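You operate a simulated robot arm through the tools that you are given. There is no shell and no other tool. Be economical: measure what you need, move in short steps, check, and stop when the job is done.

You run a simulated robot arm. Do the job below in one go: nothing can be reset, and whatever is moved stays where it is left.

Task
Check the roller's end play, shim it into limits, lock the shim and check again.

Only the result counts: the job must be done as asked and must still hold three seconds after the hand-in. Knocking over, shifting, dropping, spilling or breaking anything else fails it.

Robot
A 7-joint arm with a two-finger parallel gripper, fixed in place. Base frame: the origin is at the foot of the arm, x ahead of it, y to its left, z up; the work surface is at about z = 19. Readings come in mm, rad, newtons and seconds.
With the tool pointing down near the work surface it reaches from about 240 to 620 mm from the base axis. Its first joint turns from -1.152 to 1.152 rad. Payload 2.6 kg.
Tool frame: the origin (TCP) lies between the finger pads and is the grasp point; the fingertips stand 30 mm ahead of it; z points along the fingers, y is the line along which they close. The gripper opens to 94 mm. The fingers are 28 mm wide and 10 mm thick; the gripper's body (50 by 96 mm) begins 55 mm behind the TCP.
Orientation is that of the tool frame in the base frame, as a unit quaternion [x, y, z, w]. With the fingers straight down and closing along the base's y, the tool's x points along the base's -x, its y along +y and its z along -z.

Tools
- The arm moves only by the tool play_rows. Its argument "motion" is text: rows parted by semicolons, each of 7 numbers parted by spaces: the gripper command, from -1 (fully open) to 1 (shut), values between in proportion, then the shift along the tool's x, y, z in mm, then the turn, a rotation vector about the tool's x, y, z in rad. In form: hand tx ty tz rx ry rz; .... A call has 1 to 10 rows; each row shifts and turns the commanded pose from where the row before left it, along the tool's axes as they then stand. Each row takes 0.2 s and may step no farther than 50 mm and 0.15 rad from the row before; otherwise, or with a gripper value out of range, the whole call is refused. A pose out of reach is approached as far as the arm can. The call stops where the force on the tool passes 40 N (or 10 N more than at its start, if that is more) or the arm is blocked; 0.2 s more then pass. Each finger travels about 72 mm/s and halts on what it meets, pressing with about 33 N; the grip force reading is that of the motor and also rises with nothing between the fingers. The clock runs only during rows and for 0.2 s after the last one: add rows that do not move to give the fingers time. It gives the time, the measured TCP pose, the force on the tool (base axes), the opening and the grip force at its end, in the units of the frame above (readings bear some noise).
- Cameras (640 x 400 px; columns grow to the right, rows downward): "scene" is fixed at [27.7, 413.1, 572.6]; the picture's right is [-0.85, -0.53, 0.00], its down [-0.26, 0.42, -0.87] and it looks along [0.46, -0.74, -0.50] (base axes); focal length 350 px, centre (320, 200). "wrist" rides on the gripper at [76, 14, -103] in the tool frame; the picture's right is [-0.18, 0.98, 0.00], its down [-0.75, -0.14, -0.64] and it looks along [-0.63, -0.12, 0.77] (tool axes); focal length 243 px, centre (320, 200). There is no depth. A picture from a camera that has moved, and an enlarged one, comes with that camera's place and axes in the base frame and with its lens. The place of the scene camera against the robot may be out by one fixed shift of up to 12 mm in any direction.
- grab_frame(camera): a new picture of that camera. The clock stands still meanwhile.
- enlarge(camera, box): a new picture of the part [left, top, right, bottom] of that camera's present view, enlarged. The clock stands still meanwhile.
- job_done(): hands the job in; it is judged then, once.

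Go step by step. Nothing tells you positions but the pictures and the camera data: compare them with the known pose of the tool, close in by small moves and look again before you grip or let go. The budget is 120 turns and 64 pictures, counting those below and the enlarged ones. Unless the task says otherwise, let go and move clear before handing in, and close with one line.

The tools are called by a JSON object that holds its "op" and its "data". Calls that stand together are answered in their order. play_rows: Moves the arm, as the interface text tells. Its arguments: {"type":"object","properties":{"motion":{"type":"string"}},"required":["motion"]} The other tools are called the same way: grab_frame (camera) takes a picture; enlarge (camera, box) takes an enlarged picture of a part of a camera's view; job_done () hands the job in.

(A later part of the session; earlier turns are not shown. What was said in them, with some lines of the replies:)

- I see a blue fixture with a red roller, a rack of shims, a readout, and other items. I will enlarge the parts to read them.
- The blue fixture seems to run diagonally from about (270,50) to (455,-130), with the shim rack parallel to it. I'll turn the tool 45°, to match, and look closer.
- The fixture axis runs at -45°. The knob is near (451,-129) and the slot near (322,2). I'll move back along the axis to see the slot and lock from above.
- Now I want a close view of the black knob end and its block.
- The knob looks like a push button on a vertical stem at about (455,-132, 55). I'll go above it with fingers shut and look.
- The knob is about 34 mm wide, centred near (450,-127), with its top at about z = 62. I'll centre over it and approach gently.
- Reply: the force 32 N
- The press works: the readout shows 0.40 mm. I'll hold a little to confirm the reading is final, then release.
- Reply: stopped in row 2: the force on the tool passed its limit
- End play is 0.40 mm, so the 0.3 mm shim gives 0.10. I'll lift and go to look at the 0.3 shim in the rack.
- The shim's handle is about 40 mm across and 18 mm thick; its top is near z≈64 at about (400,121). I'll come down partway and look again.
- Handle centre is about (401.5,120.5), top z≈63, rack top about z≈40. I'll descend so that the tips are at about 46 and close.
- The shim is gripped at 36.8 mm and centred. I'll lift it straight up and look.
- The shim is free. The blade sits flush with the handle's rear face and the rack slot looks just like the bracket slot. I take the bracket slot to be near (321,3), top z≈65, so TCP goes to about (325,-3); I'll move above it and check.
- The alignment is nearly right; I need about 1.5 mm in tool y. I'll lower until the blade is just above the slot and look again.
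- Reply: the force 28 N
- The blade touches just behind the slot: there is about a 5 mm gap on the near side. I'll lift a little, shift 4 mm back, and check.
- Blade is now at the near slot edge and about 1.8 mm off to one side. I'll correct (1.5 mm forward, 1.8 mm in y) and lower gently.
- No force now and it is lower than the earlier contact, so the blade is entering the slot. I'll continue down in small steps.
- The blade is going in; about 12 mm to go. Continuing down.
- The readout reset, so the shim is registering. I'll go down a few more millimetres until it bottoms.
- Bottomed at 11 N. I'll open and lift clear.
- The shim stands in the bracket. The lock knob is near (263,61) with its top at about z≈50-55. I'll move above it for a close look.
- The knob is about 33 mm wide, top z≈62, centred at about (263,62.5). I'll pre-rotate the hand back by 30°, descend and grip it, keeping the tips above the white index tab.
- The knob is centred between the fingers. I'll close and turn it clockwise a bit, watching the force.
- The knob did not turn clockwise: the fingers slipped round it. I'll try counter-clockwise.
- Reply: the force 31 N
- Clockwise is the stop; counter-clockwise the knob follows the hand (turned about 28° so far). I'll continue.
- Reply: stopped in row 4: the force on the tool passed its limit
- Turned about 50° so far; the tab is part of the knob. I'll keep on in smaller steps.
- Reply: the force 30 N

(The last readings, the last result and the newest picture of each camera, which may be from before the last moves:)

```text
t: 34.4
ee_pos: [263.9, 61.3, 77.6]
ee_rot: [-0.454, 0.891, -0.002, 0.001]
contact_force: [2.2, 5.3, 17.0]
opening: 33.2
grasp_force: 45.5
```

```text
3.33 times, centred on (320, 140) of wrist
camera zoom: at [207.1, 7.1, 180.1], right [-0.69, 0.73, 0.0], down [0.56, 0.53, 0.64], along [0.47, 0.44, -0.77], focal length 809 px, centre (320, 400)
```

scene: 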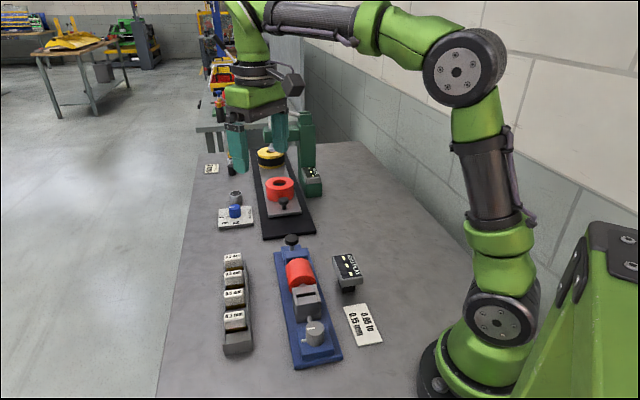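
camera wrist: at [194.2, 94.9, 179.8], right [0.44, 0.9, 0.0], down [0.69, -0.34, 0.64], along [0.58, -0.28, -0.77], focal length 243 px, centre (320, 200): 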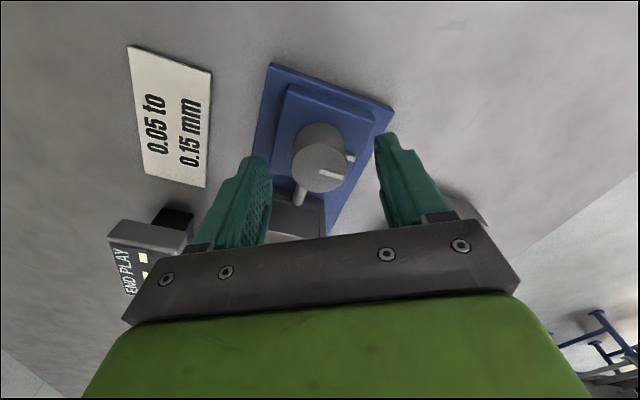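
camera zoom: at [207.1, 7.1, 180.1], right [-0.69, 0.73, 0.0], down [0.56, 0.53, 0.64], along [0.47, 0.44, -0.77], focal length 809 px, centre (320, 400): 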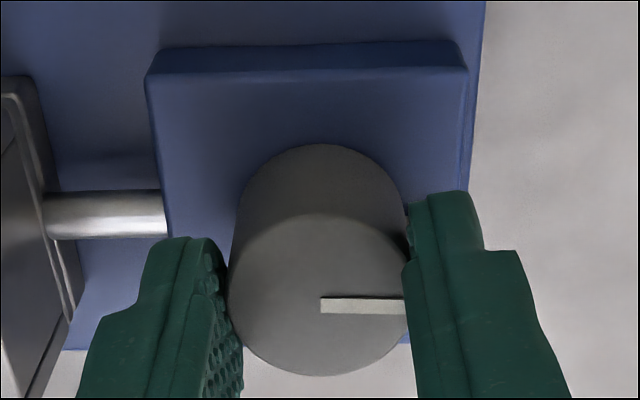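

Now at about 87° turned, still following. I'll push a little farther to find the end stop.

{"op": "play_rows", "data": {"motion": "1 0 0 0 0 0 -0.05; 1 0 0 0 0 0 -0.05; 1 0 0 0 0 0 -0.05; 1 0 0 0 0 0 -0.05; 1 0 0 0 0 0 0"}}

{"op": "enlarge", "data": {"camera": "wrist", "box": [250, 80, 390, 200]}}

```text
t: 35.6
ee_pos: [263.1, 61.2, 76.2]
ee_rot: [-0.54, 0.841, 0.0, 0.0]
contact_force: [1.8, -7.7, 7.3]
opening: 33.7
grasp_force: 45.2
```

```text
3.33 times, centred on (320, 140) of wrist
camera zoom: at [218.8, -3.5, 179.8], right [-0.82, 0.58, 0.0], down [0.44, 0.63, 0.64], along [0.37, 0.52, -0.77], focal length 809 px, centre (320, 400)
```

zoom: 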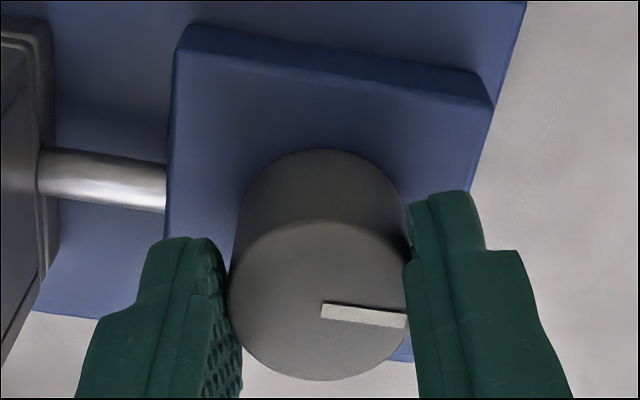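

The knob stopped at about 90° (the fingers now slip), so it's locked. I'll let go, lift and check.

{"op": "play_rows", "data": {"motion": "0 0 0 0 0 0 0; 0 0 0 0 0 0 0; 0 0 0 -20 0 0 0; 0 0 0 -40 0 0 0; 0 0 0 -40 0 0 0; 0 0 0 0 0 0 0"}}

{"op": "enlarge", "data": {"camera": "scene", "box": [250, 230, 390, 370]}}

```text
t: 37.0
ee_pos: [262.7, 62.3, 176.3]
ee_rot: [-0.54, 0.842, -0.001, -0.001]
contact_force: [-0.7, 0.6, 0.2]
opening: 47.2
grasp_force: 0.0
```

```text
2.86 times, centred on (320, 300) of scene
camera zoom: at [27.7, 413.1, 572.6], right [-0.85, -0.53, 0.0], down [-0.26, 0.42, -0.87], along [0.46, -0.74, -0.5], focal length 999 px, centre (320, -86)
```

zoom: 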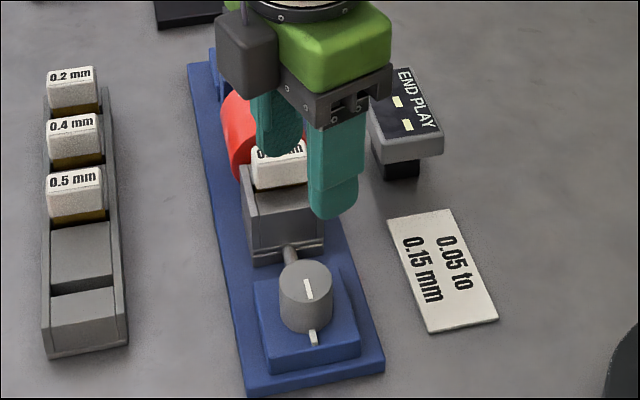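

Locked, with the pointer 90° from its start. Now I'll turn the hand back and go over the test button with closed fingers.

{"op": "play_rows", "data": {"motion": "1 0 0 0 0 0 0.148; 1 0 0 0 0 0 0.148; 1 0 0 0 0 0 0.148; 1 0 0 0 0 0 0.148; 1 0 0 0 0 0 0.148; 1 0 0 0 0 0 0.148; 1 0 0 0 0 0 0.148; 1 0 0 0 0 0 0.148; 1 0 0 0 0 0 0.148; 1 0 0 0 0 0 0.148"}}

{"op": "play_rows", "data": {"motion": "1 0 0 0 0 0 0.148; 1 0 0 0 0 0 0.148; 1 0 0 0 0 0 0.148; 1 -44.3 0 0 0 0 0; 1 -44.3 0 0 0 0 0; 1 -44.3 0 0 0 0 0; 1 -44.3 0 0 0 0 0; 1 -44.3 0 0 0 0 0; 1 -44 0 0 0 0 0; 1 0 0 0 0 0 0"}}

```text
t: 39.2
ee_pos: [264.0, 61.7, 175.8]
ee_rot: [0.17, 0.985, -0.002, 0.0]
contact_force: [0.7, -0.1, 0.1]
opening: 0.2
grasp_force: 33.0
```

```text
t: 41.4
ee_pos: [450.8, -126.0, 177.8]
ee_rot: [0.381, 0.925, -0.001, 0.001]
contact_force: [0.6, 0.0, 0.6]
opening: 0.0
grasp_force: 33.2
```

Over the button now; pressing as before.

{"op": "play_rows", "data": {"motion": "1 0 0 40 0 0 0; 1 0 0 30 0 0 0; 1 0 0 6 0 0 0; 1 0 0 3 0 0 0; 1 0 0 2 0 0 0; 1 0 0 2 0 0 0; 1 0 0 1 0 0 0; 1 0 0 0 0 0 0"}}

{"op": "enlarge", "data": {"camera": "scene", "box": [240, 220, 380, 350]}}

```text
t: 42.8
ee_pos: [451.6, -126.4, 99.4]
ee_rot: [0.384, 0.923, 0.001, 0.002]
contact_force: [-3.7, -0.2, 9.6]
opening: 0.0
grasp_force: 32.9
stopped in row 7: the force on the tool passed its limit (the readings are from after the stop); the commanded pose is now the measured one
```

```text
3.08 times, centred on (310, 285) of scene
camera zoom: at [27.7, 413.1, 572.6], right [-0.85, -0.53, 0.0], down [-0.26, 0.42, -0.87], along [0.46, -0.74, -0.5], focal length 1076 px, centre (351, -62)
```

zoom: 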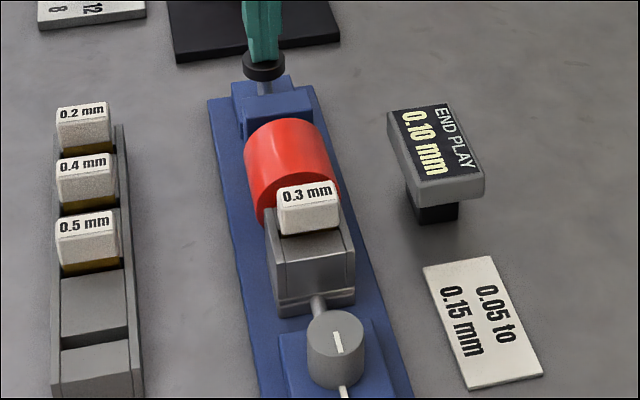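

The readout now shows 0.10 mm, inside 0.05 to 0.15 mm. I'll lift clear and check once more.

{"op": "play_rows", "data": {"motion": "1 0 0 -20 0 0 0; 1 0 0 -40 0 0 0; 1 0 0 -40 0 0 0; 0 0 0 0 0 0 0; 0 0 0 0 0 0 0"}}

{"op": "grab_frame", "data": {"camera": "scene"}}

```text
t: 44.0
ee_pos: [449.6, -125.1, 199.4]
ee_rot: [0.384, 0.923, 0.0, 0.002]
contact_force: [-0.2, -0.1, -0.4]
opening: 47.0
grasp_force: 0.1
```

```text
14 pictures are left
```

scene: 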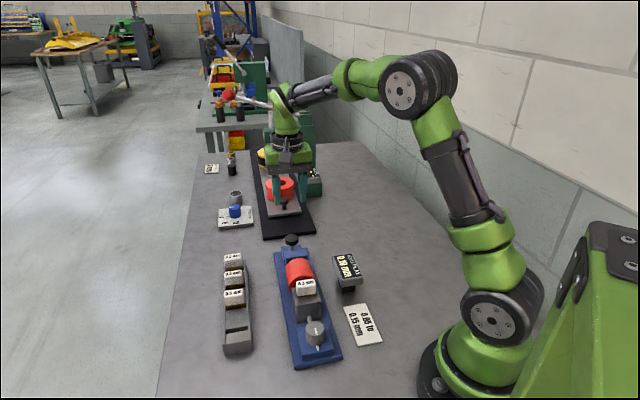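

Everything is in place: shim seated and locked, readout at 0.10 mm, arm clear of the work. Handing in.

{"op": "job_done", "data": {}}

```text
The job is handed in.
```

The roller's end play was 0.40 mm. With the 0.3 mm shim fitted and locked it now reads 0.10 mm, inside the 0.05 to 0.15 mm limits.
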